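You operate a simulated robot arm through the tools that you are given. There is no shell and no other tool. Be economical: measure what you need, move in short steps, check, and stop when the job is done.

Carry out the task below with a simulated two-armed robot. There is one attempt and no reset: what you move stays moved.

JOB
Open the pull-out tray, take the blue knob from the inside of the pull-out tray and leave it in the orange pan, then shut the tray. Then turn the fan knob one to 2. Then lift the side flap open. Do these in the order given.

The check looks at the end state, three seconds after you hand in, the way a careful person would. Anything else that was tipped, shoved, dropped, spilled or broken makes it a failure.

ROBOT AND FRAMES
Two 6-joint arms with fingered hands on one trunk, on a base that drives. Base frame: it is fixed to the floor where the robot stands at the start and does not move with it; the origin is under the middle of the robot, x ahead of it, y to its left, z up. Readings come in mm, degrees, newtons and seconds.
The left shoulder is at the start at [50, 170, 735], the right one opposite. With the tool pointing down near the work surface each hand reaches from about 480 to 760 mm from the robot's upright axis, wherever it stands, measured 20 degrees to its own side. Places, roughly: fan knob one [-300, 1400, 1100]; knob [1750, 250, 500]; orange pan (31x17x5 cm) [1700, 2700, 400]; pull-out tray [1800, 200, 500]; side flap [100, 1700, 800]. Payload 3.5 kg a hand.
The TCP of each hand is the grasp point between the finger pads, 26 mm short of the fingertips. In the tool frame z runs along the fingers and y along their closing line. The gripper opens to 132 mm. The gripper's body begins 73 mm behind the TCP. The gripper is a hand of 3 fingers: y runs from the thumb to the fingers, the wrist lies at [0, 0, -234] in the tool frame, and closing takes about 1.5 s.
Orientation is told as [roll, pitch, yaw] about the base's x, y, z axes, in that order, counted from this pose: with the fingers straight down and closing along the base's y, the tool's x points along the base's -x, its y along +y and its z along -z.

CONTROLS
- The arms move only by the tool servo_tool. It takes "left_series", "right_series" or both (then of equal length, played together; a hand with none holds still); each is one flat list of numbers, 7 for each row, row after row: the finger opening in mm, from 0 to 132, then the shift along the tool's x, y, z in mm, then the turn, a rotation vector about the tool's x, y, z in degrees. In form: [claw, x, y, z, ax, ay, az, claw, x, y, z, ax, ay, az, ...]. A call has 1 to 12 rows; each row is the pose to reach, as a shift and turn from the pose commanded when the call began, along the tool's axes at that moment. Rows are played at 5 a second. More than 50 mm and 8.6 degrees between two rows, or a gripper value outside its range, and nothing of the call is played. A pose out of reach is approached as far as the arm can. The call stops where the force on the tool passes 40 N (or 10 N more than at its start, if that is more) or the arm is blocked; 0.2 s more then pass. The fingers move at their own pace (about 153 mm/s each) and stop on an object; they squeeze with about 23 N. The grip force told is the motor's: it shows also when the fingers shut on nothing. Time passes only in rows, and 0.2 s behind the last, so rows that repeat a pose let the fingers close. The reply holds the time, the measured pose of the TCP, the force on the tool along the base axes, the opening and the grip force, in the units named above and with some noise, with the torque about the TCP (base axes, N m) and any sound that the robot's microphone picked up, and new pictures: "show" is both (left out), scene, wrist or none (wrist: the cameras of the hands that moved).
- Cameras (640 x 400 px; columns grow to the right, rows downward): "scene" is now at [48.8, 6.6, 1349]; the picture's right is [0.02, -1.00, 0.00], its down [-0.60, -0.01, -0.80] and it looks along [0.80, 0.02, -0.60] (base axes); focal length 251 px, centre (320, 200). "left" rides on the left gripper at [-62, 3, -92] in its tool frame; the picture's right is [-0.05, -1.00, 0.00], its down [0.83, -0.04, -0.55] and it looks along [0.55, -0.03, 0.83] (tool axes); focal length 230 px, centre (320, 200). "right" rides on the right gripper at [62, 3, -92] in its tool frame; the picture's right is [-0.05, 1.00, 0.00], its down [-0.83, -0.04, -0.56] and it looks along [-0.55, -0.03, 0.83] (tool axes); focal length 230 px, centre (320, 200). There is no depth. A picture from a camera that has moved, and an enlarged one, comes with that camera's place and axes in the base frame and with its lens. The place of the scene camera against the robot may be out by one fixed shift of up to 12 mm in any direction.
- slide_trunk(by): slides the trunk up (or, below 0, down) by that many mm; the arms and the scene camera ride with it, the base frame stays. It gives what a move gives, with no picture.
- steer(legs): drives the robot by 1 to 6 legs, each [ahead, left, turn to the left] in mm, mm and degrees, along the robot's own axes; the way and the turn of a leg run together, so that a leg with both is an arc; at most 1500 mm and 180 degrees a leg. The arms and the cameras ride along, it lands a little off, and it stops where it bumps. It gives what a move gives, and a new picture of the scene camera.
- set_grasp(shape, hand): the hand has 3 fingers and takes this shape, open, in about a second: jaw (thumb against the fingers, like two jaws); tri (thumb and two fingers); tip (a fingertip pinch); poke (one finger out to press); point (the index stretched); flat (the hand flat); cup (the hand cupped); fist (a fist). The gripper value then closes the fingers along that shape, each until it touches; the sizes above hold for jaw. It gives what a move gives, with no picture.
- head_to(pan, tilt): turns the head with the scene camera to pan (to the left, within 86 degrees either way) and tilt (down, from -29 to 69), counted from straight ahead of the robot. It gives what a move gives, and a new picture of the scene camera.
- enlarge(camera, box): a new picture of the part [left, top, right, bottom] of that camera's present view, enlarged. It takes no simulated time.
- hand_in(): hands the job in; it is judged then, once.

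Work in short steps. Places have to be worked out from the pictures, the camera data and where the tool is seen: move nearer, look again, correct. Check each grasp and each placing, and mend what went wrong. You have 165 turns and 260 pictures in all, those below and enlarged ones among them. Open the grippers and draw the arms clear of the work before you hand the job in, unless the task says otherwise; then end with one line.

The tools are called after ">>>" as name(argument=value, ...) on one line, values as JSON. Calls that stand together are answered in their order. servo_tool: Moves the arms, as the interface text tells. Its arguments: {"type":"object","properties":{"left_series":{"type":"array","items":{"type":"number"}},"right_series":{"type":"array","items":{"type":"number"}},"show":{"type":"string","enum":["both","scene","wrist","none"]}},"required":[]} The other tools are called the same way: slide_trunk (by) slides the trunk up or down; set_grasp (shape, hand) gives the hand a shape; steer (legs) drives the base; head_to (pan, tilt) turns the head that bears the scene camera; enlarge (camera, box) takes an enlarged picture of a part of a camera's view; hand_in () hands the job in.

At the start:

```text
time: 0.0
left_tool_pos: [624.9, 239.1, 739.5]
left_ee_rot: [0.0, 0.0, 0.0]
left_contact_force: [0.7, 0.5, 0.8]
left_moment: [0.0, -0.02, 0.0]
left_width: 132.0
left_gripper_force: 0.1
left_shape: jaw
right_tool_pos: [623.4, -241.5, 739.2]
right_ee_rot: [0.0, 0.0, 0.0]
right_contact_force: [-0.9, -0.5, 0.4]
right_moment: [0.0, 0.01, -0.02]
right_width: 131.9
right_gripper_force: 0.1
right_shape: jaw
trunk travel left (down, up): [-350.0, 360.0]
robot x, y, heading: [-1.3, -1.3, 0.1]
head pan, tilt: [1.2, 36.5]
```

scene: 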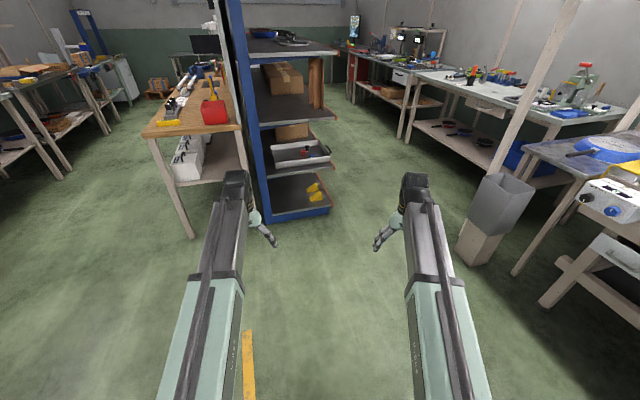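
right: 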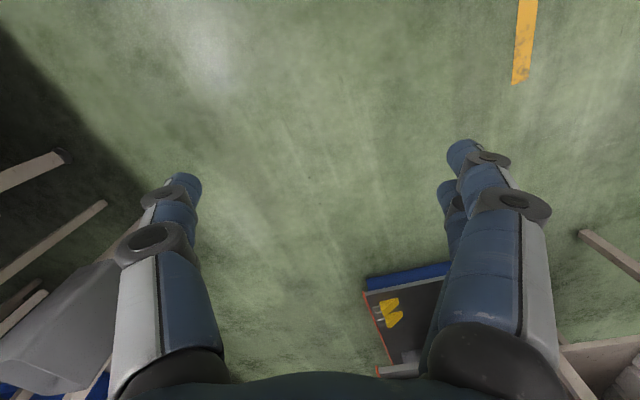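
left: 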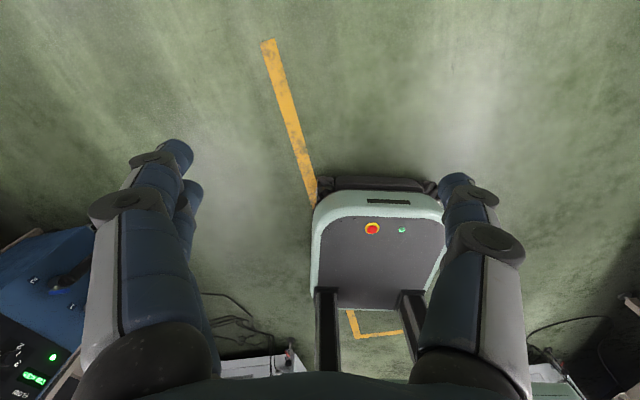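

The shelf ahead seems to hold the pull-out tray around pixel (300,152). I'll enlarge that part to see it.

>>> enlarge(camera="scene", box=[220, 20, 360, 220])

>>> head_to(pan=80, tilt=20)

```text
2.00 times, centred on (290, 120) of scene
camera zoom: at [48.8, 6.6, 1349.0], right [0.02, -1.0, 0.0], down [-0.6, -0.01, -0.8], along [0.8, 0.02, -0.6], focal length 503 px, centre (380, 360)
```

zoom: 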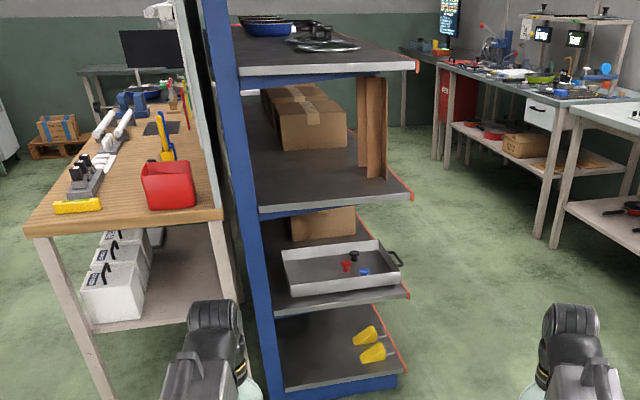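

```text
time: 1.5
left_tool_pos: [625.1, 239.6, 738.4]
left_ee_rot: [-0.1, 0.0, 0.0]
left_contact_force: [-0.5, -0.3, 0.8]
left_moment: [-0.03, -0.02, 0.01]
left_width: 132.3
left_gripper_force: 0.0
left_shape: jaw
right_tool_pos: [623.7, -242.0, 740.6]
right_ee_rot: [-0.1, 0.1, 0.1]
right_contact_force: [0.1, 0.2, -0.4]
right_moment: [-0.02, 0.01, 0.03]
right_width: 132.1
right_gripper_force: 0.0
right_shape: jaw
trunk travel left (down, up): [-350.0, 360.0]
robot x, y, heading: [-0.2, -0.8, 0.1]
head pan, tilt: [80.0, 20.0]
camera scene: at [-22.1, 96.5, 1375.2], right [0.98, -0.17, 0.0], down [-0.06, -0.34, -0.94], along [0.16, 0.93, -0.34], focal length 251 px, centre (320, 200)
```

scene: 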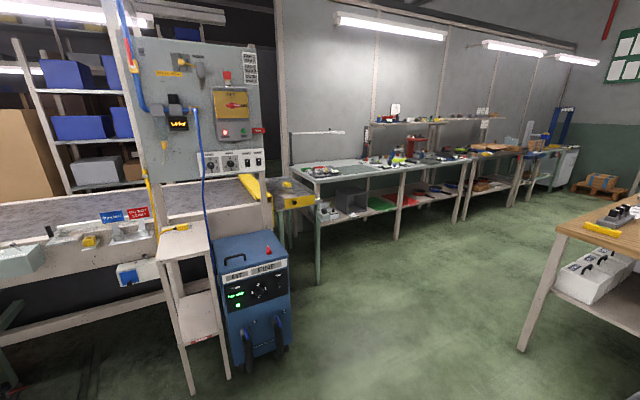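

Enlarging the fan panel/flap region and the lower bench shelf with the pan.

>>> enlarge(camera="scene", box=[120, 40, 330, 260])

>>> enlarge(camera="scene", box=[300, 130, 520, 260])

```text
1.82 times, centred on (225, 150) of scene
camera zoom: at [-22.1, 96.5, 1375.2], right [0.98, -0.17, 0.0], down [-0.06, -0.34, -0.94], along [0.16, 0.93, -0.34], focal length 457 px, centre (493, 291)
```

zoom: 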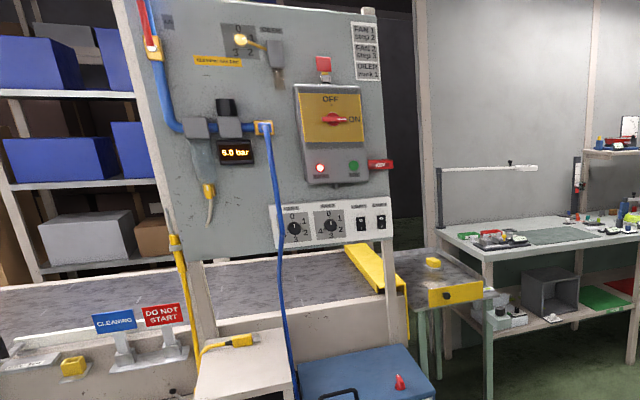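

```text
2.91 times, centred on (410, 195) of scene
camera zoom: at [-22.1, 96.5, 1375.2], right [0.98, -0.17, 0.0], down [-0.06, -0.34, -0.94], along [0.16, 0.93, -0.34], focal length 731 px, centre (58, 214)
```

zoom: 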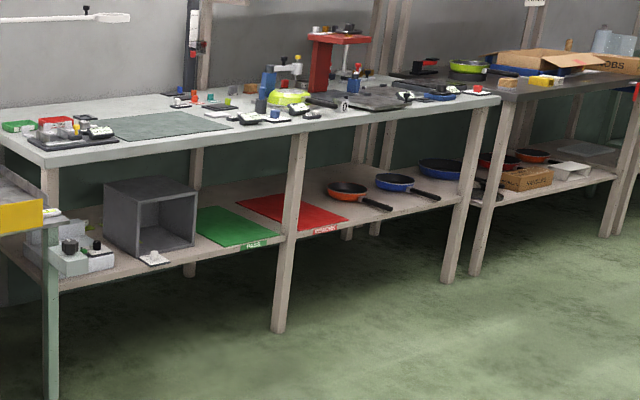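

The tray's handle side faces the robot's right (−y), so I need to stand at about (1760,−800) facing +y. First I drive partway and look at the clear room to the right.

>>> steer(legs=[[900, -600, 0]])

>>> head_to(pan=0, tilt=40)

```text
time: 7.1
left_tool_pos: [1525.8, -369.8, 739.6]
left_ee_rot: [0.0, -0.1, -0.5]
left_contact_force: [0.8, 0.4, 0.5]
left_moment: [0.0, 0.02, 0.02]
left_width: 131.7
left_gripper_force: 0.0
left_shape: jaw
right_tool_pos: [1521.5, -849.4, 739.6]
right_ee_rot: [0.0, 0.0, -0.5]
right_contact_force: [0.3, 0.3, 1.0]
right_moment: [0.0, 0.0, 0.02]
right_width: 131.9
right_gripper_force: 0.1
right_shape: jaw
trunk travel left (down, up): [-350.0, 360.0]
robot x, y, heading: [897.6, -604.9, -0.3]
head pan, tilt: [80.0, 20.0]
camera scene: at [878.2, -506.8, 1375.2], right [0.98, -0.18, 0.0], down [-0.06, -0.34, -0.94], along [0.17, 0.92, -0.34], focal length 251 px, centre (320, 200)
```

scene: 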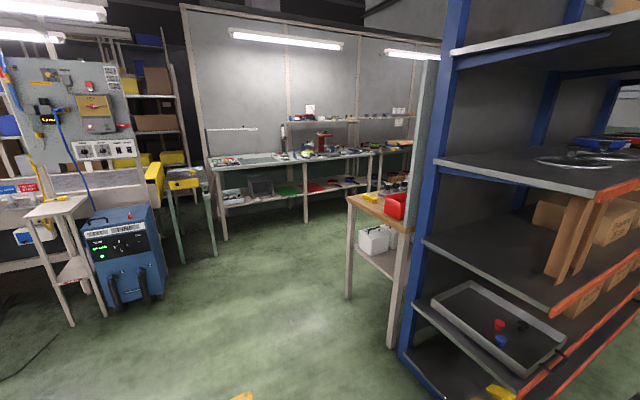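

```text
time: 8.6
left_tool_pos: [1526.7, -369.7, 739.2]
left_ee_rot: [0.1, 0.0, -0.5]
left_contact_force: [-0.8, 0.1, 0.4]
left_moment: [0.01, -0.01, 0.03]
left_width: 132.1
left_gripper_force: 0.0
left_shape: jaw
right_tool_pos: [1521.6, -851.1, 738.2]
right_ee_rot: [0.0, 0.1, -0.5]
right_contact_force: [-0.3, 0.2, 0.1]
right_moment: [-0.01, 0.0, 0.02]
right_width: 131.9
right_gripper_force: 0.2
right_shape: jaw
trunk travel left (down, up): [-350.0, 360.0]
robot x, y, heading: [903.6, -603.0, -0.4]
head pan, tilt: [0.0, 40.0]
camera scene: at [946.3, -599.1, 1343.8], right [-0.01, -1.0, 0.0], down [-0.64, 0.0, -0.77], along [0.77, -0.01, -0.64], focal length 251 px, centre (320, 200)
```

scene: 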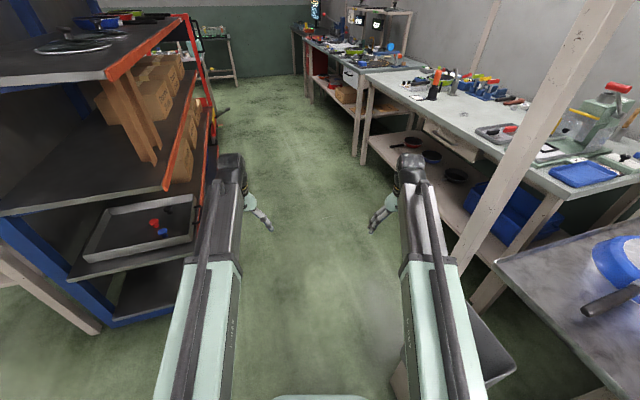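

Readings agree that the blue knob is near (1733,105,500). I'll enlarge to see the handle.

>>> enlarge(camera="scene", box=[60, 160, 240, 300])

```text
2.86 times, centred on (150, 230) of scene
camera zoom: at [946.3, -599.1, 1343.8], right [-0.01, -1.0, 0.0], down [-0.64, 0.0, -0.77], along [0.77, -0.01, -0.64], focal length 718 px, centre (806, 114)
```

zoom: 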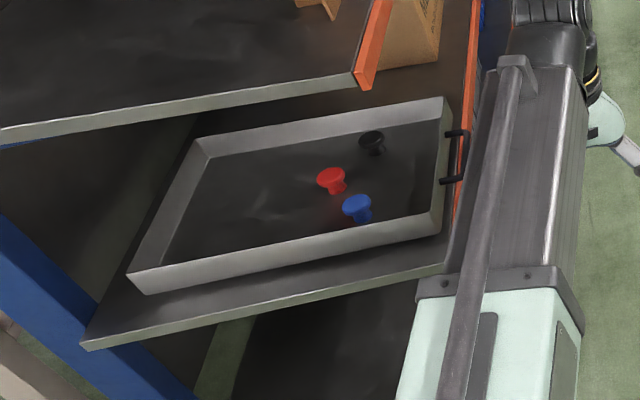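

The shelf is rotated about 15° (the opening faces (0.25,−0.97)), and the handle sits near (1850,−18,490). I'll go past the shelf front in stages and end at about (1946,−820), heading ≈105°.

>>> steer(legs=[[1043, -35, 0], [0, 0, 30], [-90, -156, 0], [0, 0, 75]])

```text
time: 19.7
left_tool_pos: [1544.4, -279.0, 738.8]
left_ee_rot: [0.0, 0.0, 104.1]
left_contact_force: [0.5, 0.7, 0.1]
left_moment: [-0.01, -0.01, 0.0]
left_width: 132.0
left_gripper_force: 0.0
left_shape: jaw
right_tool_pos: [2010.7, -163.2, 739.7]
right_ee_rot: [0.1, 0.0, 104.1]
right_contact_force: [-1.2, 0.5, 0.3]
right_moment: [0.0, -0.01, -0.01]
right_width: 131.9
right_gripper_force: 0.0
right_shape: jaw
trunk travel left (down, up): [-350.0, 360.0]
robot x, y, heading: [1929.4, -827.3, 104.2]
head pan, tilt: [0.0, 40.0]
camera scene: at [1918.9, -778.4, 1343.8], right [0.97, 0.24, 0.0], down [0.16, -0.62, -0.77], along [-0.19, 0.74, -0.64], focal length 251 px, centre (320, 200)
```

scene: 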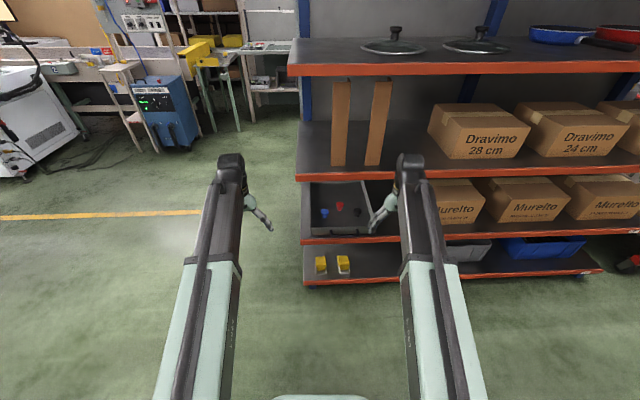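

I'm facing the shelf squarely; enlarging the tray and its handle.

>>> enlarge(camera="scene", box=[285, 160, 415, 250])

```text
4.44 times, centred on (350, 205) of scene
camera zoom: at [1918.9, -778.4, 1343.8], right [0.97, 0.24, 0.0], down [0.16, -0.62, -0.77], along [-0.19, 0.74, -0.64], focal length 1117 px, centre (187, 178)
```

zoom: 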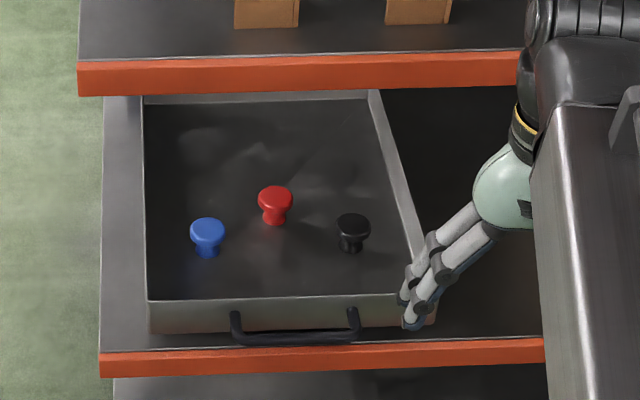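

Handle bar mid ≈ (1838,−15,496), about 120 mm long and level. I'll yaw the right hand 90° so its fingers close fore-aft, and then tilt it.

>>> servo_tool(right_series=[132, 0, 0, 0, 0, 0, 8.2, 132, 0, 0, 0, 0, 0, 16.4, 132, 0, 0, 0, 0, 0, 24.6, 132, 0, 0, 0, 0, 0, 32.8, 132, 0, 0, 0, 0, 0, 41, 132, 0, 0, 0, 0, 0, 49.2, 132, 0, 0, 0, 0, 0, 57.4, 132, 0, 0, 0, 0, 0, 65.6, 132, 0, 0, 0, 0, 0, 73.8, 132, 0, 0, 0, 0, 0, 82, 132, 0, 0, 0, 0, 0, 90], show="none")

>>> servo_tool(right_series=[100, 0, 0, 0, -7.5, 0, 0, 100, 0, 0, 0, -15, 0, 0, 100, 0, 0, 0, -22.5, 0, 0, 100, 0, 0, 0, -30, 0, 0, 100, 0, 0, 0, -37.5, 0, 0, 100, 0, 0, 0, -45, 0, 0], show="wrist")

```text
time: 22.1
left_tool_pos: [1544.7, -280.8, 740.3]
left_ee_rot: [0.0, 0.0, 104.0]
left_contact_force: [-0.1, 0.3, -0.4]
left_moment: [0.01, 0.01, -0.02]
left_width: 131.9
left_gripper_force: 0.1
left_shape: jaw
right_tool_pos: [2010.8, -163.4, 739.5]
right_ee_rot: [0.1, 0.0, 14.0]
right_contact_force: [-0.4, -0.3, -0.1]
right_moment: [0.02, -0.02, 0.0]
right_width: 131.8
right_gripper_force: 0.1
right_shape: jaw
trunk travel left (down, up): [-350.0, 360.0]
robot x, y, heading: [1928.8, -826.4, 104.3]
head pan, tilt: [0.0, 40.0]
```

```text
time: 23.5
left_tool_pos: [1542.7, -279.4, 738.9]
left_ee_rot: [0.0, 0.0, 104.0]
left_contact_force: [0.8, -0.2, 0.2]
left_moment: [0.03, 0.02, 0.01]
left_width: 131.9
left_gripper_force: 0.0
left_shape: jaw
right_tool_pos: [2010.6, -156.4, 739.9]
right_ee_rot: [44.9, -0.1, 14.1]
right_contact_force: [0.7, -0.4, 0.3]
right_moment: [-0.01, -0.02, -0.01]
right_width: 100.4
right_gripper_force: 0.0
right_shape: jaw
right hand out of reach, approached as far as the arm can: row 6
trunk travel left (down, up): [-350.0, 360.0]
robot x, y, heading: [1924.9, -829.6, 104.2]
head pan, tilt: [0.0, 40.0]
camera right: at [1966.0, -232.7, 807.7], right [-0.12, 0.7, 0.71], down [0.91, -0.21, 0.36], along [0.4, 0.69, -0.61], focal length 230 px, centre (320, 200)
```

right: 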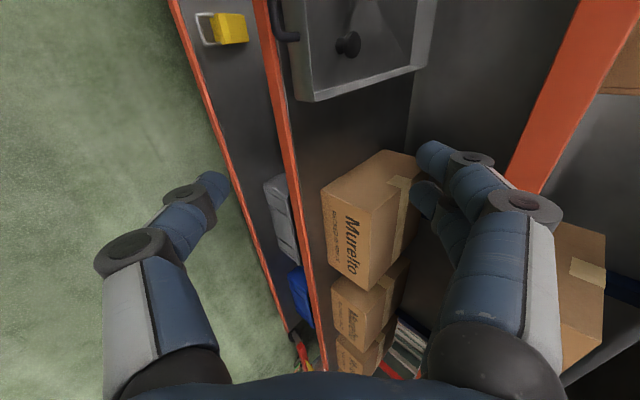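

The hand is tilted 45° forward-down. I'll move it to a pre-grasp point about 90 mm short of the bar along the tool axis.

>>> servo_tool(right_series=[70, 22, -8, 35, 0, 0, 0, 70, 45, -15, 70, 0, 0, 0, 70, 67, -23, 104, 0, 0, 0, 70, 89, -31, 139, 0, 0, 0, 70, 111, -38, 174, 0, 0, 0, 70, 134, -46, 209, 0, 0, 0])

```text
time: 24.9
left_tool_pos: [1544.3, -278.5, 740.3]
left_ee_rot: [0.0, 0.0, 104.1]
left_contact_force: [0.0, 0.3, -0.4]
left_moment: [0.01, 0.01, -0.03]
left_width: 131.9
left_gripper_force: 0.1
left_shape: jaw
right_tool_pos: [1852.9, -75.6, 559.9]
right_ee_rot: [45.0, 0.0, 14.1]
right_contact_force: [0.1, 0.5, 0.0]
right_moment: [0.02, 0.01, 0.02]
right_width: 70.8
right_gripper_force: 0.0
right_shape: jaw
trunk travel left (down, up): [-350.0, 360.0]
robot x, y, heading: [1931.6, -826.6, 104.0]
head pan, tilt: [0.0, 40.0]
camera scene: at [1918.9, -778.4, 1343.8], right [0.97, 0.24, 0.0], down [0.16, -0.62, -0.77], along [-0.19, 0.74, -0.64], focal length 251 px, centre (320, 200)
camera right: at [1807.3, -152.1, 627.0], right [-0.12, 0.7, 0.71], down [0.91, -0.21, 0.36], along [0.4, 0.69, -0.61], focal length 230 px, centre (320, 200)
```

scene: 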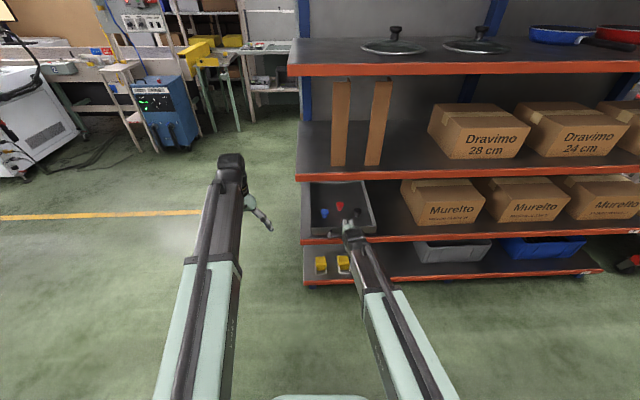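
right: 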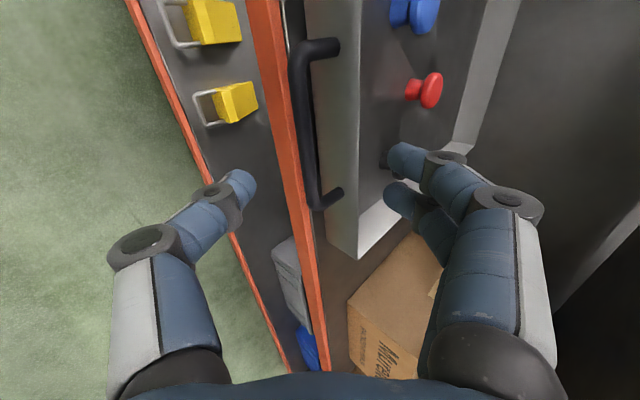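

From the wrist camera the bar mid is about (1826,−30,497). I'll advance part of the way and look again.

>>> servo_tool(right_series=[70, 8, -4, 22, 0, 0, 0, 70, 15, -8, 45, 0, 0, 0], show="wrist")

```text
time: 25.5
left_tool_pos: [1543.5, -278.8, 740.1]
left_ee_rot: [0.1, -0.1, 104.1]
left_contact_force: [-0.1, -1.2, 0.4]
left_moment: [0.01, -0.01, -0.01]
left_width: 131.7
left_gripper_force: 0.1
left_shape: jaw
right_tool_pos: [1831.5, -55.1, 521.7]
right_ee_rot: [45.0, 0.0, 14.1]
right_contact_force: [0.1, 0.5, 0.2]
right_moment: [0.0, -0.01, -0.01]
right_width: 70.5
right_gripper_force: 0.1
right_shape: jaw
trunk travel left (down, up): [-350.0, 360.0]
robot x, y, heading: [1929.2, -825.9, 104.0]
head pan, tilt: [0.0, 40.0]
camera right: at [1786.1, -131.6, 589.4], right [-0.12, 0.7, 0.71], down [0.91, -0.21, 0.36], along [0.4, 0.69, -0.61], focal length 230 px, centre (320, 200)
```

right: 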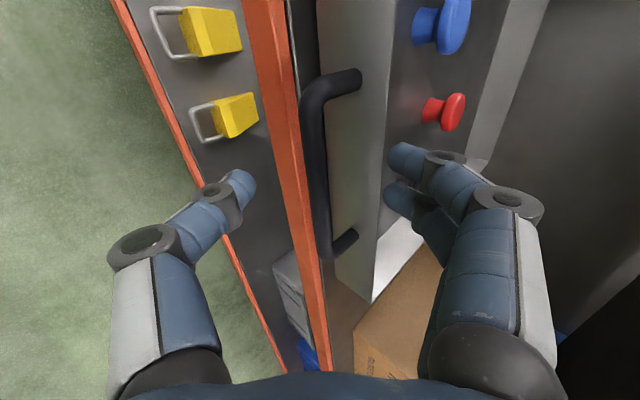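

The bar is now estimated at (1823,−39,503), 26 mm ahead and centred in the gap. I advance 18 mm and close.

>>> servo_tool(right_series=[70, 4, -1, 18, 0, 0, 0, 0, 4, -1, 18, 0, 0, 0, 0, 4, -1, 18, 0, 0, 0, 0, 4, -1, 18, 0, 0, 0, 0, 4, -1, 18, 0, 0, 0, 0, 4, -1, 18, 0, 0, 0, 0, 4, -1, 18, 0, 0, 0], show="wrist")

```text
time: 27.1
left_tool_pos: [1544.9, -280.4, 740.3]
left_ee_rot: [-0.1, -0.2, 104.1]
left_contact_force: [0.5, -1.3, -0.5]
left_moment: [0.0, 0.01, 0.01]
left_width: 132.1
left_gripper_force: 0.1
left_shape: jaw
right_tool_pos: [1824.8, -45.1, 509.6]
right_ee_rot: [45.1, -0.1, 14.0]
right_contact_force: [5.0, -8.6, 11.1]
right_moment: [1.0, 0.33, 0.07]
right_width: 35.6
right_gripper_force: 22.4
right_shape: jaw
trunk travel left (down, up): [-350.0, 360.0]
robot x, y, heading: [1930.5, -826.3, 104.0]
head pan, tilt: [0.0, 40.0]
camera right: at [1779.6, -121.5, 577.2], right [-0.12, 0.7, 0.71], down [0.91, -0.21, 0.36], along [0.4, 0.69, -0.61], focal length 230 px, centre (320, 200)
```

right: 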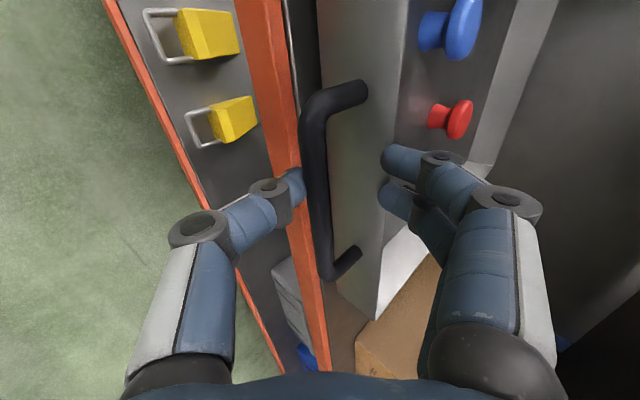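

Thumb is on the bar and the upper fingers hook on the tray's front wall; that grips both. I'll pull out gently along the shelf's outward direction and see.

>>> servo_tool(right_series=[0, 4, -8, 11, 0, 0, 0, 0, 4, -15, 4, 0, 0, 0, 0, 4, -22, -3, 0, 0, 0, 0, 4, -29, -10, 0, 0, 0], show="wrist")

```text
time: 27.5
left_tool_pos: [1544.0, -281.1, 741.8]
left_ee_rot: [0.1, -0.1, 104.0]
left_contact_force: [0.0, -0.2, -0.1]
left_moment: [0.02, 0.01, -0.02]
left_width: 131.6
left_gripper_force: 0.1
left_shape: jaw
right_tool_pos: [1823.4, -43.2, 509.6]
right_ee_rot: [45.6, 0.0, 14.0]
right_contact_force: [7.5, -18.2, 18.7]
right_moment: [1.3, 0.36, 0.05]
right_width: 35.3
right_gripper_force: 23.2
right_shape: jaw
trunk travel left (down, up): [-350.0, 360.0]
robot x, y, heading: [1927.2, -827.4, 104.0]
head pan, tilt: [0.0, 40.0]
stopped in row 1 (right hand): the force on the tool passed its limit at 49 N (the readings are from after the stop); the commanded pose is now the measured one
camera right: at [1779.4, -121.6, 575.6], right [-0.12, 0.69, 0.71], down [0.91, -0.21, 0.36], along [0.4, 0.69, -0.6], focal length 230 px, centre (320, 200)
```

right: 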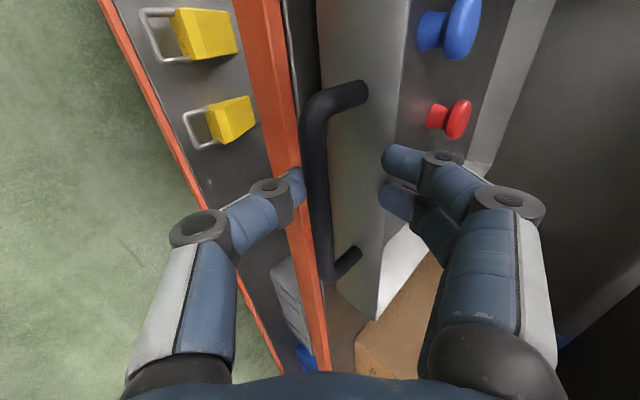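

Blocked at 49 N without motion. I'll look closely at the contact.

>>> enlarge(camera="right", box=[220, 100, 500, 275])

>>> enlarge(camera="scene", box=[300, 175, 400, 250])

```text
2.29 times, centred on (360, 188) of right
camera zoom: at [1779.4, -121.6, 575.6], right [-0.12, 0.69, 0.71], down [0.91, -0.21, 0.36], along [0.4, 0.69, -0.6], focal length 526 px, centre (229, 229)
```

zoom: 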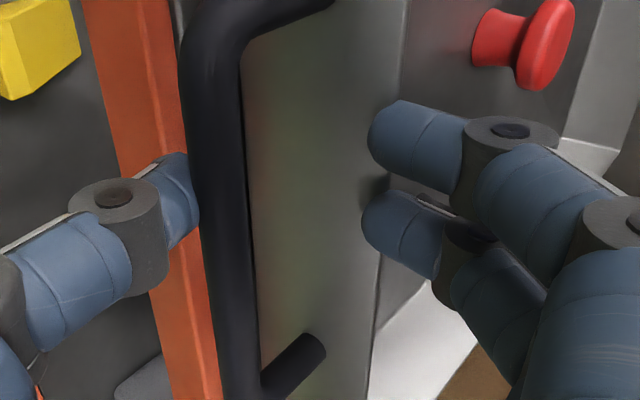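

```text
5.33 times, centred on (350, 212) of scene
camera zoom: at [1919.6, -781.6, 1344.1], right [0.97, 0.24, 0.0], down [0.16, -0.62, -0.77], along [-0.19, 0.74, -0.64], focal length 1340 px, centre (160, 133)
```

zoom: 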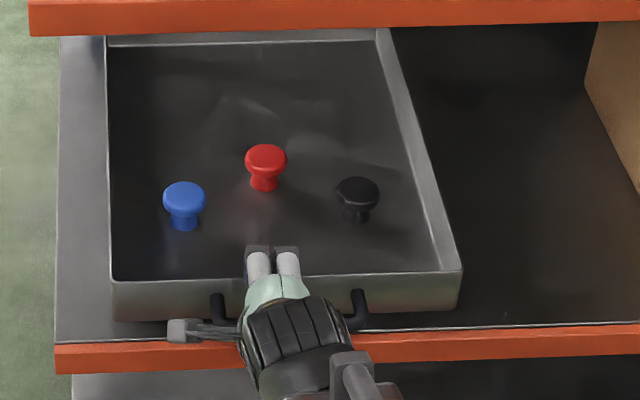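

Upper fingers sit on the wall's rim and the thumb touches the shelf edge, so the bar isn't cleanly held. I'll open, back off and flatten the hand to ~15° below horizontal to grip the bar alone.

>>> servo_tool(right_series=[70, 0, 0, 0, 0, 0, 0, 70, 0, 0, 0, 0, 0, 0, 70, 0, 0, -20, 0, 0, 0, 70, 0, 0, -45, 0, 0, 0, 70, 0, 0, -70, 0, 0, 0], show="none")

>>> servo_tool(right_series=[55, 0, -8, -8, -7.5, 0, 0, 55, 0, -15, -15, -15, 0, 0, 55, 0, -22, -22, -22.5, 0, 0, 55, 0, -30, -22, -30, 0, 0], show="wrist")

```text
time: 28.7
left_tool_pos: [1545.1, -279.4, 739.7]
left_ee_rot: [0.0, 0.0, 104.0]
left_contact_force: [0.3, -0.2, 1.1]
left_moment: [0.01, 0.01, -0.04]
left_width: 132.0
left_gripper_force: 0.0
left_shape: jaw
right_tool_pos: [1837.5, -92.8, 554.7]
right_ee_rot: [45.3, -0.1, 14.0]
right_contact_force: [0.2, -0.3, 0.2]
right_moment: [0.03, -0.01, 0.0]
right_width: 70.0
right_gripper_force: 0.0
right_shape: jaw
trunk travel left (down, up): [-350.0, 360.0]
robot x, y, heading: [1928.9, -825.5, 104.3]
head pan, tilt: [0.0, 40.0]
```

```text
time: 29.7
left_tool_pos: [1544.4, -278.8, 740.3]
left_ee_rot: [0.1, -0.1, 104.1]
left_contact_force: [-0.4, 0.2, 0.1]
left_moment: [-0.01, 0.0, -0.02]
left_width: 132.0
left_gripper_force: 0.0
left_shape: jaw
right_tool_pos: [1853.5, -120.7, 551.2]
right_ee_rot: [70.0, -1.1, 11.8]
right_contact_force: [-0.4, 0.0, 0.6]
right_moment: [0.01, -0.02, 0.0]
right_width: 55.7
right_gripper_force: 0.1
right_shape: jaw
right hand out of reach, approached as far as the arm can: row 3, 4
trunk travel left (down, up): [-350.0, 360.0]
robot x, y, heading: [1933.8, -826.0, 104.3]
head pan, tilt: [0.0, 40.0]
camera right: at [1809.6, -217.4, 582.3], right [-0.03, 0.34, 0.94], down [0.92, -0.36, 0.16], along [0.39, 0.87, -0.3], focal length 230 px, centre (320, 200)
```

right: 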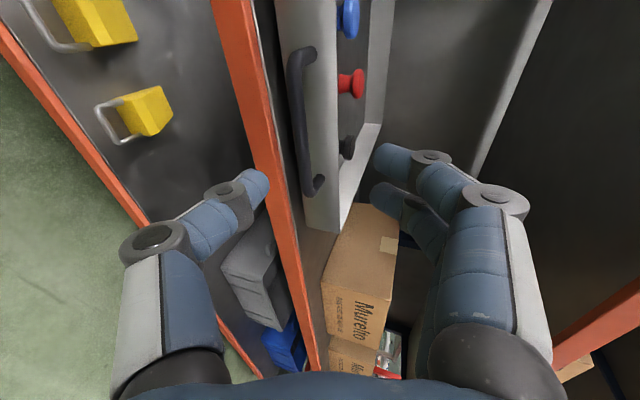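

The wrist pitch limit shows; lowering the trunk by 180 mm will relieve it (the hand is clear in front of the shelf).

>>> slide_trunk(by=-180)

```text
time: 31.7
left_tool_pos: [1544.6, -279.5, 560.0]
left_ee_rot: [0.0, 0.0, 104.0]
left_contact_force: [-0.7, 0.1, -0.1]
left_moment: [-0.01, 0.02, 0.0]
left_width: 131.9
left_gripper_force: 0.0
left_shape: jaw
right_tool_pos: [1854.1, -119.9, 369.3]
right_ee_rot: [70.0, -1.1, 11.9]
right_contact_force: [0.9, -0.3, -0.5]
right_moment: [0.02, 0.02, -0.02]
right_width: 55.6
right_gripper_force: 0.0
right_shape: jaw
trunk travel left (down, up): [-170.0, 540.0]
robot x, y, heading: [1929.2, -829.1, 104.1]
head pan, tilt: [0.0, 40.0]
```

Now raise the hand to about bar height.

>>> servo_tool(right_series=[55, 8, 34, -9, 0, 0, 0, 55, 15, 70, -18, 0, 0, 0, 55, 20, 105, -27, 0, 0, 0, 55, 24, 140, -36, 0, 0, 0], show="wrist")

```text
time: 32.7
left_tool_pos: [1543.9, -280.1, 560.3]
left_ee_rot: [0.0, -0.1, 104.0]
left_contact_force: [0.0, -0.3, -0.4]
left_moment: [-0.01, 0.0, 0.0]
left_width: 132.0
left_gripper_force: 0.1
left_shape: jaw
right_tool_pos: [1824.7, -112.1, 512.4]
right_ee_rot: [70.1, -1.0, 11.9]
right_contact_force: [0.6, 0.2, 0.2]
right_moment: [-0.01, 0.0, 0.01]
right_width: 55.7
right_gripper_force: 0.1
right_shape: jaw
trunk travel left (down, up): [-170.0, 540.0]
robot x, y, heading: [1926.7, -824.9, 104.0]
head pan, tilt: [0.0, 40.0]
camera right: at [1781.0, -209.0, 545.4], right [-0.04, 0.34, 0.94], down [0.92, -0.36, 0.16], along [0.39, 0.87, -0.3], focal length 230 px, centre (320, 200)
```

right: 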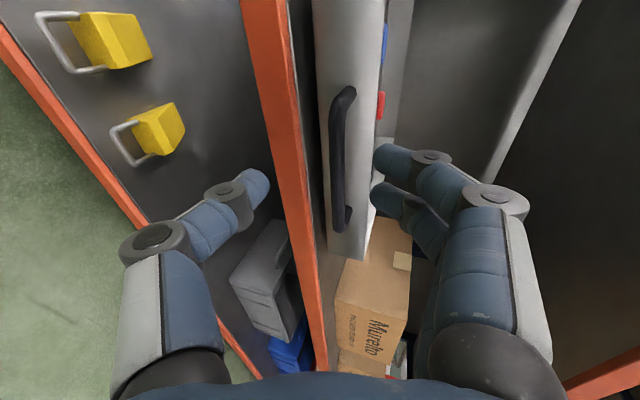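

Bar is ~71 mm ahead and 14 mm up in tool axes. Shelf surface ≈467, so I narrow the opening to 46, flatten slightly more, and approach.

>>> servo_tool(right_series=[46, -6, 9, 10, -4, 0, 0, 46, -12, 16, 20, -8, 0, 0, 46, -13, 15, 35, -9, 0, 0], show="wrist")

```text
time: 33.5
left_tool_pos: [1543.8, -278.6, 560.2]
left_ee_rot: [0.0, 0.0, 104.0]
left_contact_force: [0.2, -0.1, -0.1]
left_moment: [0.02, 0.03, -0.02]
left_width: 132.1
left_gripper_force: 0.1
left_shape: jaw
right_tool_pos: [1829.6, -70.9, 515.5]
right_ee_rot: [79.2, -0.9, 11.8]
right_contact_force: [0.1, 0.3, -0.1]
right_moment: [0.0, -0.02, 0.01]
right_width: 46.3
right_gripper_force: 0.1
right_shape: jaw
trunk travel left (down, up): [-170.0, 540.0]
robot x, y, heading: [1931.1, -833.6, 103.9]
head pan, tilt: [0.0, 40.0]
camera right: at [1787.0, -172.5, 533.8], right [0.0, 0.19, 0.98], down [0.93, -0.37, 0.08], along [0.38, 0.91, -0.17], focal length 230 px, centre (320, 200)
```

right: 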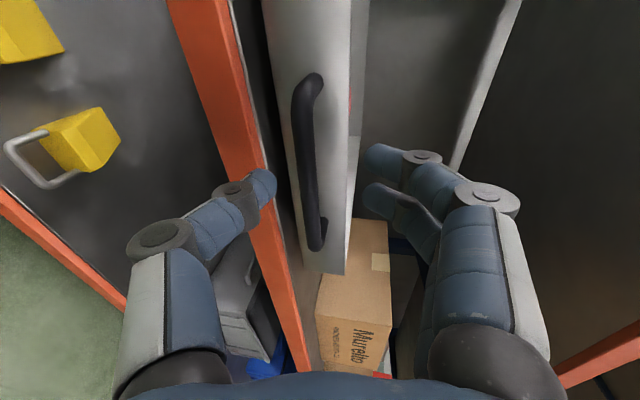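

Bar now at ≈(1817,−39,501), ~36 mm ahead. Narrowing to 40 mm, advancing 28 mm and closing on the bar.

>>> servo_tool(right_series=[40, 3, -2, 14, 0, 0, 0, 40, 3, -3, 28, 0, 0, 0, 0, 3, -3, 28, 0, 0, 0, 0, 3, -3, 28, 0, 0, 0, 0, 3, -3, 28, 0, 0, 0, 0, 3, -3, 28, 0, 0, 0, 0, 3, -3, 28, 0, 0, 0], show="wrist")

```text
time: 35.1
left_tool_pos: [1543.6, -278.5, 558.7]
left_ee_rot: [0.0, 0.0, 103.9]
left_contact_force: [-0.5, 0.2, 0.1]
left_moment: [0.0, -0.02, -0.01]
left_width: 132.2
left_gripper_force: 0.1
left_shape: jaw
right_tool_pos: [1821.3, -45.8, 505.7]
right_ee_rot: [79.0, -1.1, 11.7]
right_contact_force: [1.2, 1.6, -9.4]
right_moment: [-0.05, -0.02, 0.01]
right_width: 0.5
right_gripper_force: 23.0
right_shape: jaw
trunk travel left (down, up): [-170.0, 540.0]
robot x, y, heading: [1930.8, -827.3, 104.3]
head pan, tilt: [0.0, 40.0]
camera right: at [1778.0, -147.0, 525.8], right [-0.01, 0.19, 0.98], down [0.93, -0.37, 0.08], along [0.38, 0.91, -0.18], focal length 230 px, centre (320, 200)
```

right: 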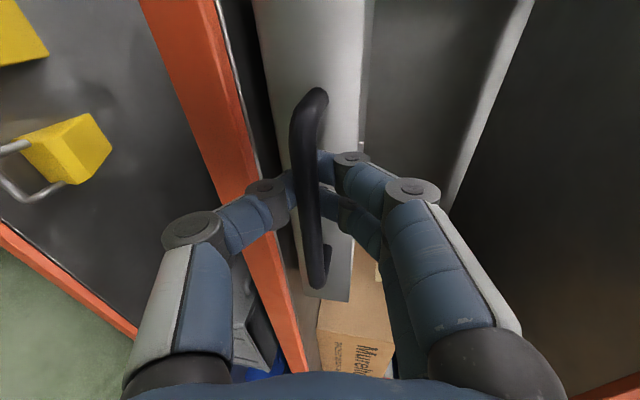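

The fingers closed behind the bar, so it's caged like a hook. Pull outward (level, along the shelf's outward direction) by 60 mm and check.

>>> servo_tool(right_series=[0, 0, -2, -15, 0, 0, 0, 0, 0, -5, -30, 0, 0, 0, 0, 0, -8, -45, 0, 0, 0, 0, 0, -11, -60, 0, 0, 0], show="wrist")

```text
time: 36.1
left_tool_pos: [1544.4, -278.8, 558.7]
left_ee_rot: [0.1, 0.0, 104.0]
left_contact_force: [-0.2, 0.2, 0.0]
left_moment: [-0.03, 0.0, 0.02]
left_width: 131.9
left_gripper_force: 0.0
left_shape: jaw
right_tool_pos: [1833.9, -106.1, 507.4]
right_ee_rot: [79.0, -0.9, 11.9]
right_contact_force: [4.9, 1.7, -12.7]
right_moment: [-0.01, -0.07, 0.02]
right_width: 0.1
right_gripper_force: 23.5
right_shape: jaw
trunk travel left (down, up): [-170.0, 540.0]
robot x, y, heading: [1927.5, -825.9, 104.1]
head pan, tilt: [0.0, 40.0]
camera right: at [1790.1, -207.0, 526.6], right [-0.01, 0.19, 0.98], down [0.93, -0.37, 0.08], along [0.38, 0.91, -0.18], focal length 230 px, centre (320, 200)
```

right: 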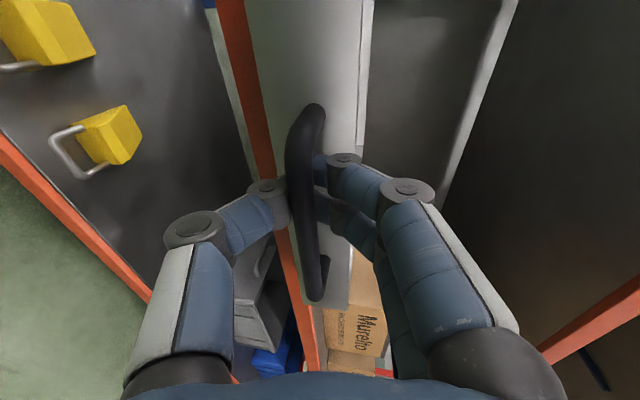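

The tray follows. Pull another 140 mm.

>>> servo_tool(right_series=[0, -1, -4, -23, 0, 0, 0, 0, -2, -8, -46, 0, 0, 0, 0, -3, -12, -69, 0, 0, 0, 0, -4, -16, -92, 0, 0, 0, 0, -5, -21, -115, 0, 0, 0, 0, -6, -25, -138, 0, 0, 0])

```text
time: 37.3
left_tool_pos: [1545.4, -277.3, 560.3]
left_ee_rot: [0.1, -0.1, 103.9]
left_contact_force: [-0.2, 0.4, -0.2]
left_moment: [-0.05, 0.01, -0.01]
left_width: 132.1
left_gripper_force: 0.1
left_shape: jaw
right_tool_pos: [1842.8, -166.4, 494.5]
right_ee_rot: [79.8, -1.1, 10.5]
right_contact_force: [6.3, 3.0, 9.5]
right_moment: [0.03, 0.09, 0.0]
right_width: 0.0
right_gripper_force: 23.1
right_shape: jaw
right hand out of reach, approached as far as the arm can: row 3, 4, 5, 6
trunk travel left (down, up): [-170.0, 540.0]
robot x, y, heading: [1927.6, -828.2, 104.2]
head pan, tilt: [0.0, 40.0]
stopped in row 6 (right hand): the force on the tool passed its limit at 44 N (the readings are from after the stop); the commanded pose is now the measured one
camera scene: at [1919.8, -779.0, 1163.9], right [0.97, 0.24, 0.0], down [0.16, -0.62, -0.77], along [-0.19, 0.74, -0.64], focal length 251 px, centre (320, 200)
camera right: at [1798.7, -268.1, 512.6], right [0.0, 0.18, 0.98], down [0.92, -0.39, 0.07], along [0.4, 0.9, -0.17], focal length 230 px, centre (320, 200)
```

scene: 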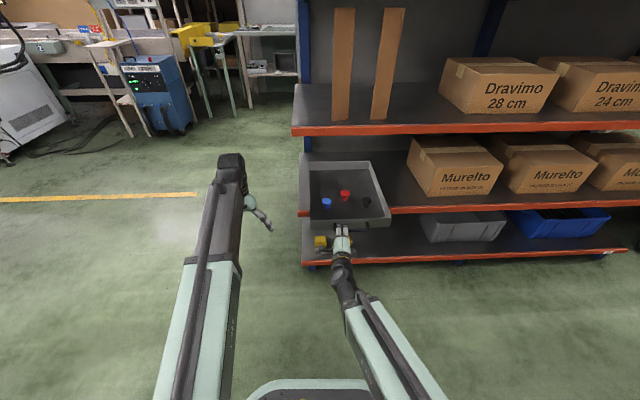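
right: 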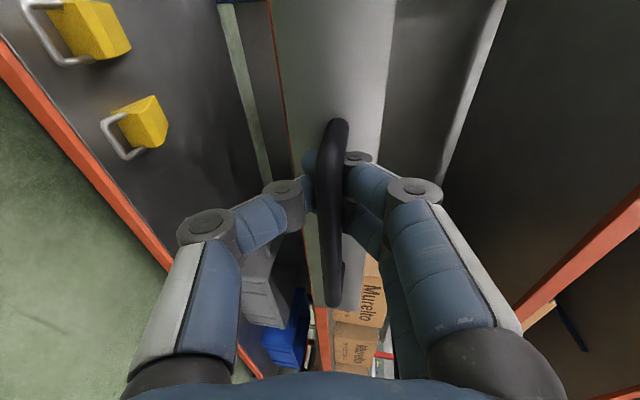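

Tray is out ~125 mm; the arm hit a joint limit, so I back the base 90 mm to pull the rest.

>>> steer(legs=[[-90, 0, 0]])

```text
time: 38.4
left_tool_pos: [1568.0, -366.5, 560.4]
left_ee_rot: [0.1, -0.1, 103.8]
left_contact_force: [0.0, -0.2, -0.5]
left_moment: [0.03, -0.02, 0.0]
left_width: 131.8
left_gripper_force: 0.1
left_shape: jaw
right_tool_pos: [1867.9, -254.7, 494.1]
right_ee_rot: [79.9, -1.0, 10.1]
right_contact_force: [28.9, 10.2, 11.2]
right_moment: [0.0, 0.23, -0.26]
right_width: 0.0
right_gripper_force: 23.1
right_shape: jaw
trunk travel left (down, up): [-170.0, 540.0]
robot x, y, heading: [1954.4, -911.9, 103.7]
head pan, tilt: [0.0, 40.0]
camera scene: at [1942.7, -866.7, 1163.9], right [0.97, 0.24, 0.0], down [0.15, -0.62, -0.77], along [-0.19, 0.74, -0.64], focal length 251 px, centre (320, 200)
```

scene: 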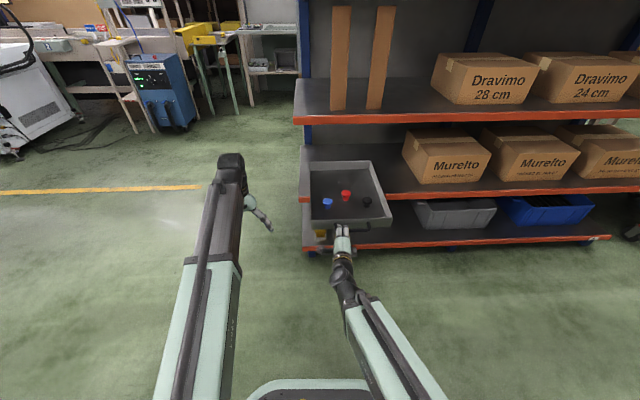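

Tray out ~210 mm. There's a 29 N sideways load on the hand; I relieve it by shifting a few mm left and look closer at the tray.

>>> servo_tool(right_series=[0, -6, 0, 0, 0, 0, 0], show="wrist")

>>> enlarge(camera="scene", box=[290, 150, 410, 240])

```text
time: 38.8
left_tool_pos: [1567.7, -367.2, 559.9]
left_ee_rot: [0.0, -0.2, 103.9]
left_contact_force: [-0.1, 0.6, -0.1]
left_moment: [-0.02, -0.01, -0.03]
left_width: 131.9
left_gripper_force: 0.1
left_shape: jaw
right_tool_pos: [1871.6, -252.5, 493.5]
right_ee_rot: [80.0, -1.1, 10.2]
right_contact_force: [-2.7, 1.1, 4.1]
right_moment: [-0.02, -0.08, -0.01]
right_width: 0.0
right_gripper_force: 23.1
right_shape: jaw
trunk travel left (down, up): [-170.0, 540.0]
robot x, y, heading: [1948.8, -911.8, 104.0]
head pan, tilt: [0.0, 40.0]
camera right: at [1826.6, -352.1, 511.1], right [0.0, 0.18, 0.98], down [0.91, -0.4, 0.07], along [0.4, 0.9, -0.16], focal length 230 px, centre (320, 200)
```

right: 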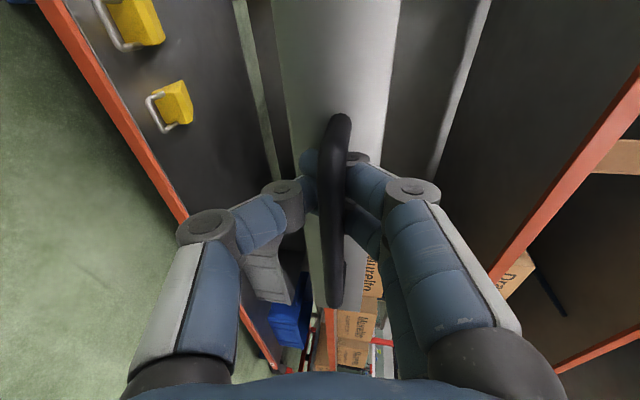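

```text
4.44 times, centred on (350, 195) of scene
camera zoom: at [1941.3, -866.7, 1163.8], right [0.97, 0.24, 0.0], down [0.16, -0.62, -0.77], along [-0.18, 0.74, -0.64], focal length 1117 px, centre (187, 222)
```

zoom: 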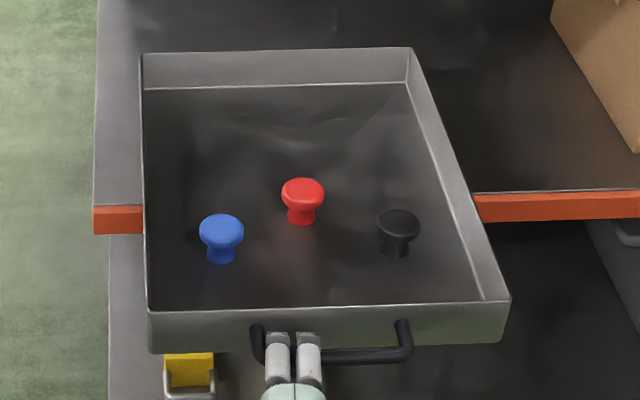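

Load gone and the tray is stable. Blue knob head ≈ (1788,−106,~500). It's too far for a straight-down grasp, so the left hand goes in tilted 40°; first raise and yaw it a bit.

>>> servo_tool(left_series=[80, 0, 0, -40, 0, 0, 5, 80, 0, 0, -80, 0, 0, 10, 80, 0, 0, -120, 0, 0, 15], show="none")

>>> servo_tool(left_series=[80, -27, -31, 13, 0, -5.7, 0, 80, -54, -62, 26, 0, -11.4, 0, 80, -81, -93, 39, 0, -17.1, 0, 80, -108, -124, 52, 0, -22.8, 0, 80, -134, -155, 65, 0, -28.5, 0, 80, -161, -186, 78, 0, -34.2, 0, 80, -188, -217, 91, 0, -40, 0])

```text
time: 39.6
left_tool_pos: [1569.0, -365.6, 680.0]
left_ee_rot: [0.0, 0.0, 88.9]
left_contact_force: [-0.7, 0.0, 0.3]
left_moment: [0.01, -0.03, -0.04]
left_width: 80.1
left_gripper_force: 0.0
left_shape: jaw
right_tool_pos: [1873.6, -251.0, 494.0]
right_ee_rot: [80.0, -1.1, 10.1]
right_contact_force: [-2.1, 1.0, 4.0]
right_moment: [-0.02, -0.05, 0.02]
right_width: 0.1
right_gripper_force: 23.4
right_shape: jaw
trunk travel left (down, up): [-170.0, 540.0]
robot x, y, heading: [1949.4, -913.0, 103.9]
head pan, tilt: [0.0, 40.0]
```

```text
time: 41.2
left_tool_pos: [1789.8, -183.0, 590.8]
left_ee_rot: [0.0, -40.1, 88.9]
left_contact_force: [0.2, 0.9, 0.2]
left_moment: [-0.02, -0.02, 0.04]
left_width: 80.3
left_gripper_force: 0.1
left_shape: jaw
right_tool_pos: [1872.1, -252.0, 493.7]
right_ee_rot: [80.0, -1.1, 10.1]
right_contact_force: [-1.0, 0.3, 3.4]
right_moment: [-0.03, 0.0, 0.01]
right_width: 0.0
right_gripper_force: 22.6
right_shape: jaw
trunk travel left (down, up): [-170.0, 540.0]
robot x, y, heading: [1952.3, -915.9, 103.9]
head pan, tilt: [0.0, 40.0]
camera scene: at [1941.4, -866.7, 1163.9], right [0.97, 0.24, 0.0], down [0.16, -0.62, -0.77], along [-0.18, 0.74, -0.64], focal length 251 px, centre (320, 200)
camera left: at [1786.6, -193.9, 700.2], right [1.0, 0.02, 0.03], down [0.02, -0.99, -0.11], along [0.03, 0.11, -0.99], focal length 230 px, centre (320, 200)
```

scene: 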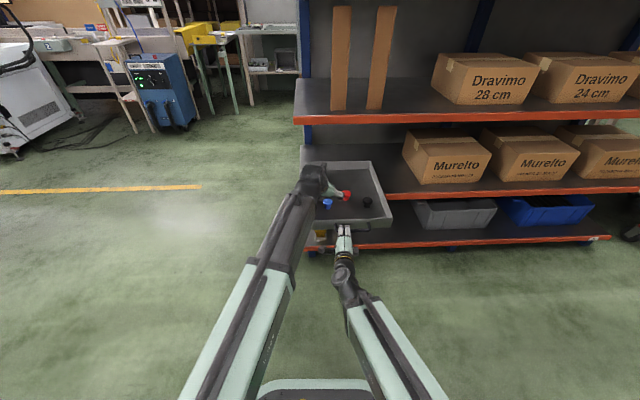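
left: 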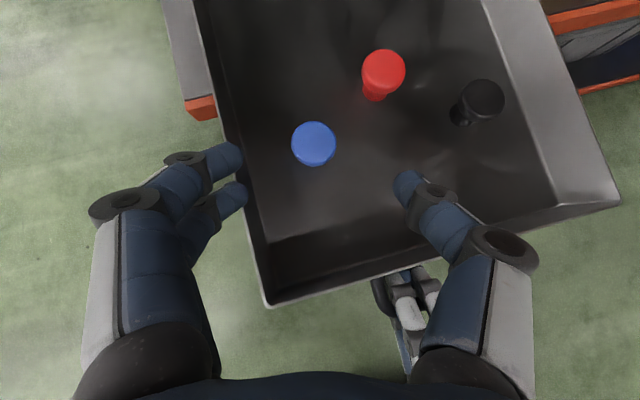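

Wrist view puts the blue knob at ≈(1786,−123), top ≈508. I lower along the tool axis with a 66 mm opening, in two stages.

>>> servo_tool(left_series=[66, 4, 2, 35, 0, 0, 0, 66, 8, 5, 70, 0, 0, 0], show="wrist")

```text
time: 41.8
left_tool_pos: [1784.9, -143.0, 530.9]
left_ee_rot: [0.0, -40.1, 88.8]
left_contact_force: [3.0, 0.5, 1.7]
left_moment: [0.0, 0.07, -0.01]
left_width: 65.1
left_gripper_force: 0.1
left_shape: jaw
right_tool_pos: [1872.6, -252.0, 493.3]
right_ee_rot: [80.0, -1.0, 10.0]
right_contact_force: [-1.4, 1.0, 2.8]
right_moment: [-0.03, -0.04, 0.01]
right_width: 0.1
right_gripper_force: 22.7
right_shape: jaw
trunk travel left (down, up): [-170.0, 540.0]
robot x, y, heading: [1950.5, -913.6, 103.8]
head pan, tilt: [0.0, 40.0]
camera left: at [1781.6, -154.1, 640.6], right [1.0, 0.02, 0.03], down [0.02, -0.99, -0.11], along [0.03, 0.11, -0.99], focal length 230 px, centre (320, 200)
```

left: 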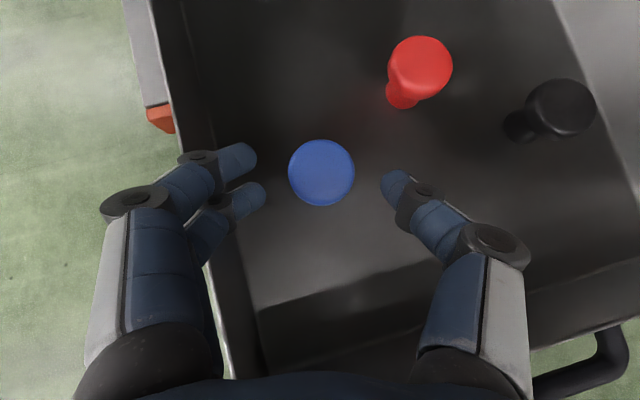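

Knob centered between the fingers, top ≈511. Advance 34 mm with opening 58 and close.

>>> servo_tool(left_series=[58, 1, -1, 0, 0, 0, 0, 58, 3, -1, 18, 0, 0, 0, 58, 3, -1, 35, 0, 0, 0, 0, 3, -1, 35, 0, 0, 0, 0, 3, -1, 35, 0, 0, 0, 0, 3, -1, 35, 0, 0, 0, 0, 3, -1, 35, 0, 0, 0, 0, 3, -1, 35, 0, 0, 0], show="wrist")

```text
time: 43.6
left_tool_pos: [1784.2, -123.9, 502.4]
left_ee_rot: [0.0, -40.0, 89.0]
left_contact_force: [-7.3, 0.1, 21.8]
left_moment: [0.04, 0.37, 0.04]
left_width: 0.0
left_gripper_force: 23.0
left_shape: jaw
right_tool_pos: [1872.8, -252.1, 493.8]
right_ee_rot: [79.9, -1.1, 10.1]
right_contact_force: [1.0, 0.1, -0.1]
right_moment: [-0.02, 0.01, 0.0]
right_width: 0.0
right_gripper_force: 23.2
right_shape: jaw
trunk travel left (down, up): [-170.0, 540.0]
robot x, y, heading: [1949.3, -917.2, 104.0]
head pan, tilt: [0.0, 40.0]
camera left: at [1780.6, -135.0, 612.9], right [1.0, 0.02, 0.03], down [0.03, -0.99, -0.11], along [0.03, 0.11, -0.99], focal length 230 px, centre (320, 200)
```

left: 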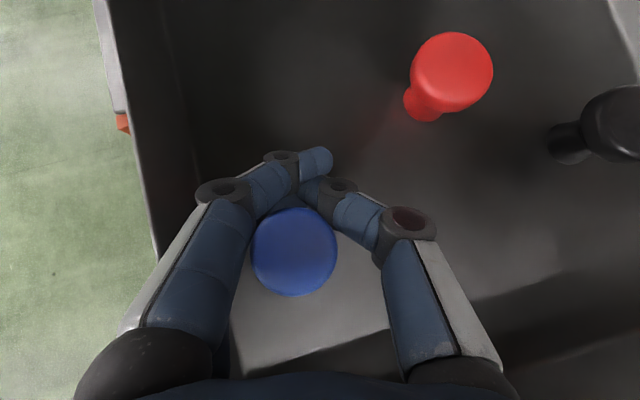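

The knob slipped back toward the palm as the tilted fingers shut; it's still upright at ≈(1773,−146). I open, retreat, and will try with a steeper hand.

>>> servo_tool(left_series=[30, 0, 0, -4, 0, 0, 0, 70, 0, 0, -6, 0, 0, 0, 70, 0, 0, -6, 0, 0, 0, 70, 0, 0, -30, 0, 0, 0, 70, 0, 0, -65, 0, 0, 0, 70, 0, 0, -100, 0, 0, 0], show="wrist")

```text
time: 45.0
left_tool_pos: [1781.8, -188.5, 578.1]
left_ee_rot: [0.1, -40.1, 89.0]
left_contact_force: [-0.1, 0.0, 0.0]
left_moment: [-0.02, 0.01, -0.01]
left_width: 69.3
left_gripper_force: 0.1
left_shape: jaw
right_tool_pos: [1872.4, -251.5, 492.7]
right_ee_rot: [79.9, -1.1, 10.1]
right_contact_force: [0.8, -2.3, -0.2]
right_moment: [0.0, 0.01, 0.01]
right_width: 0.0
right_gripper_force: 22.9
right_shape: jaw
trunk travel left (down, up): [-170.0, 540.0]
robot x, y, heading: [1952.0, -920.0, 104.0]
head pan, tilt: [0.0, 40.0]
camera left: at [1779.7, -201.0, 688.1], right [1.0, 0.02, 0.03], down [0.03, -0.99, -0.11], along [0.03, 0.11, -0.99], focal length 230 px, centre (320, 200)
```

left: 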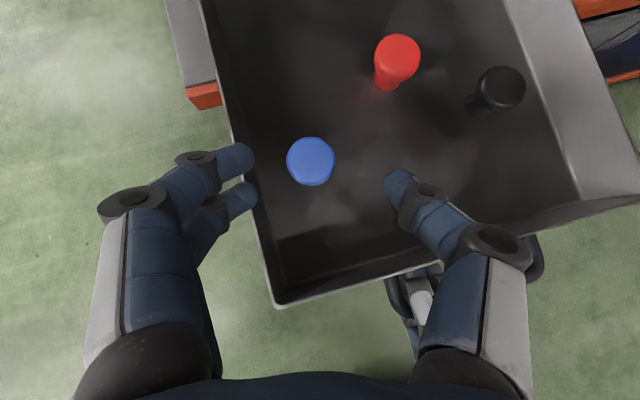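

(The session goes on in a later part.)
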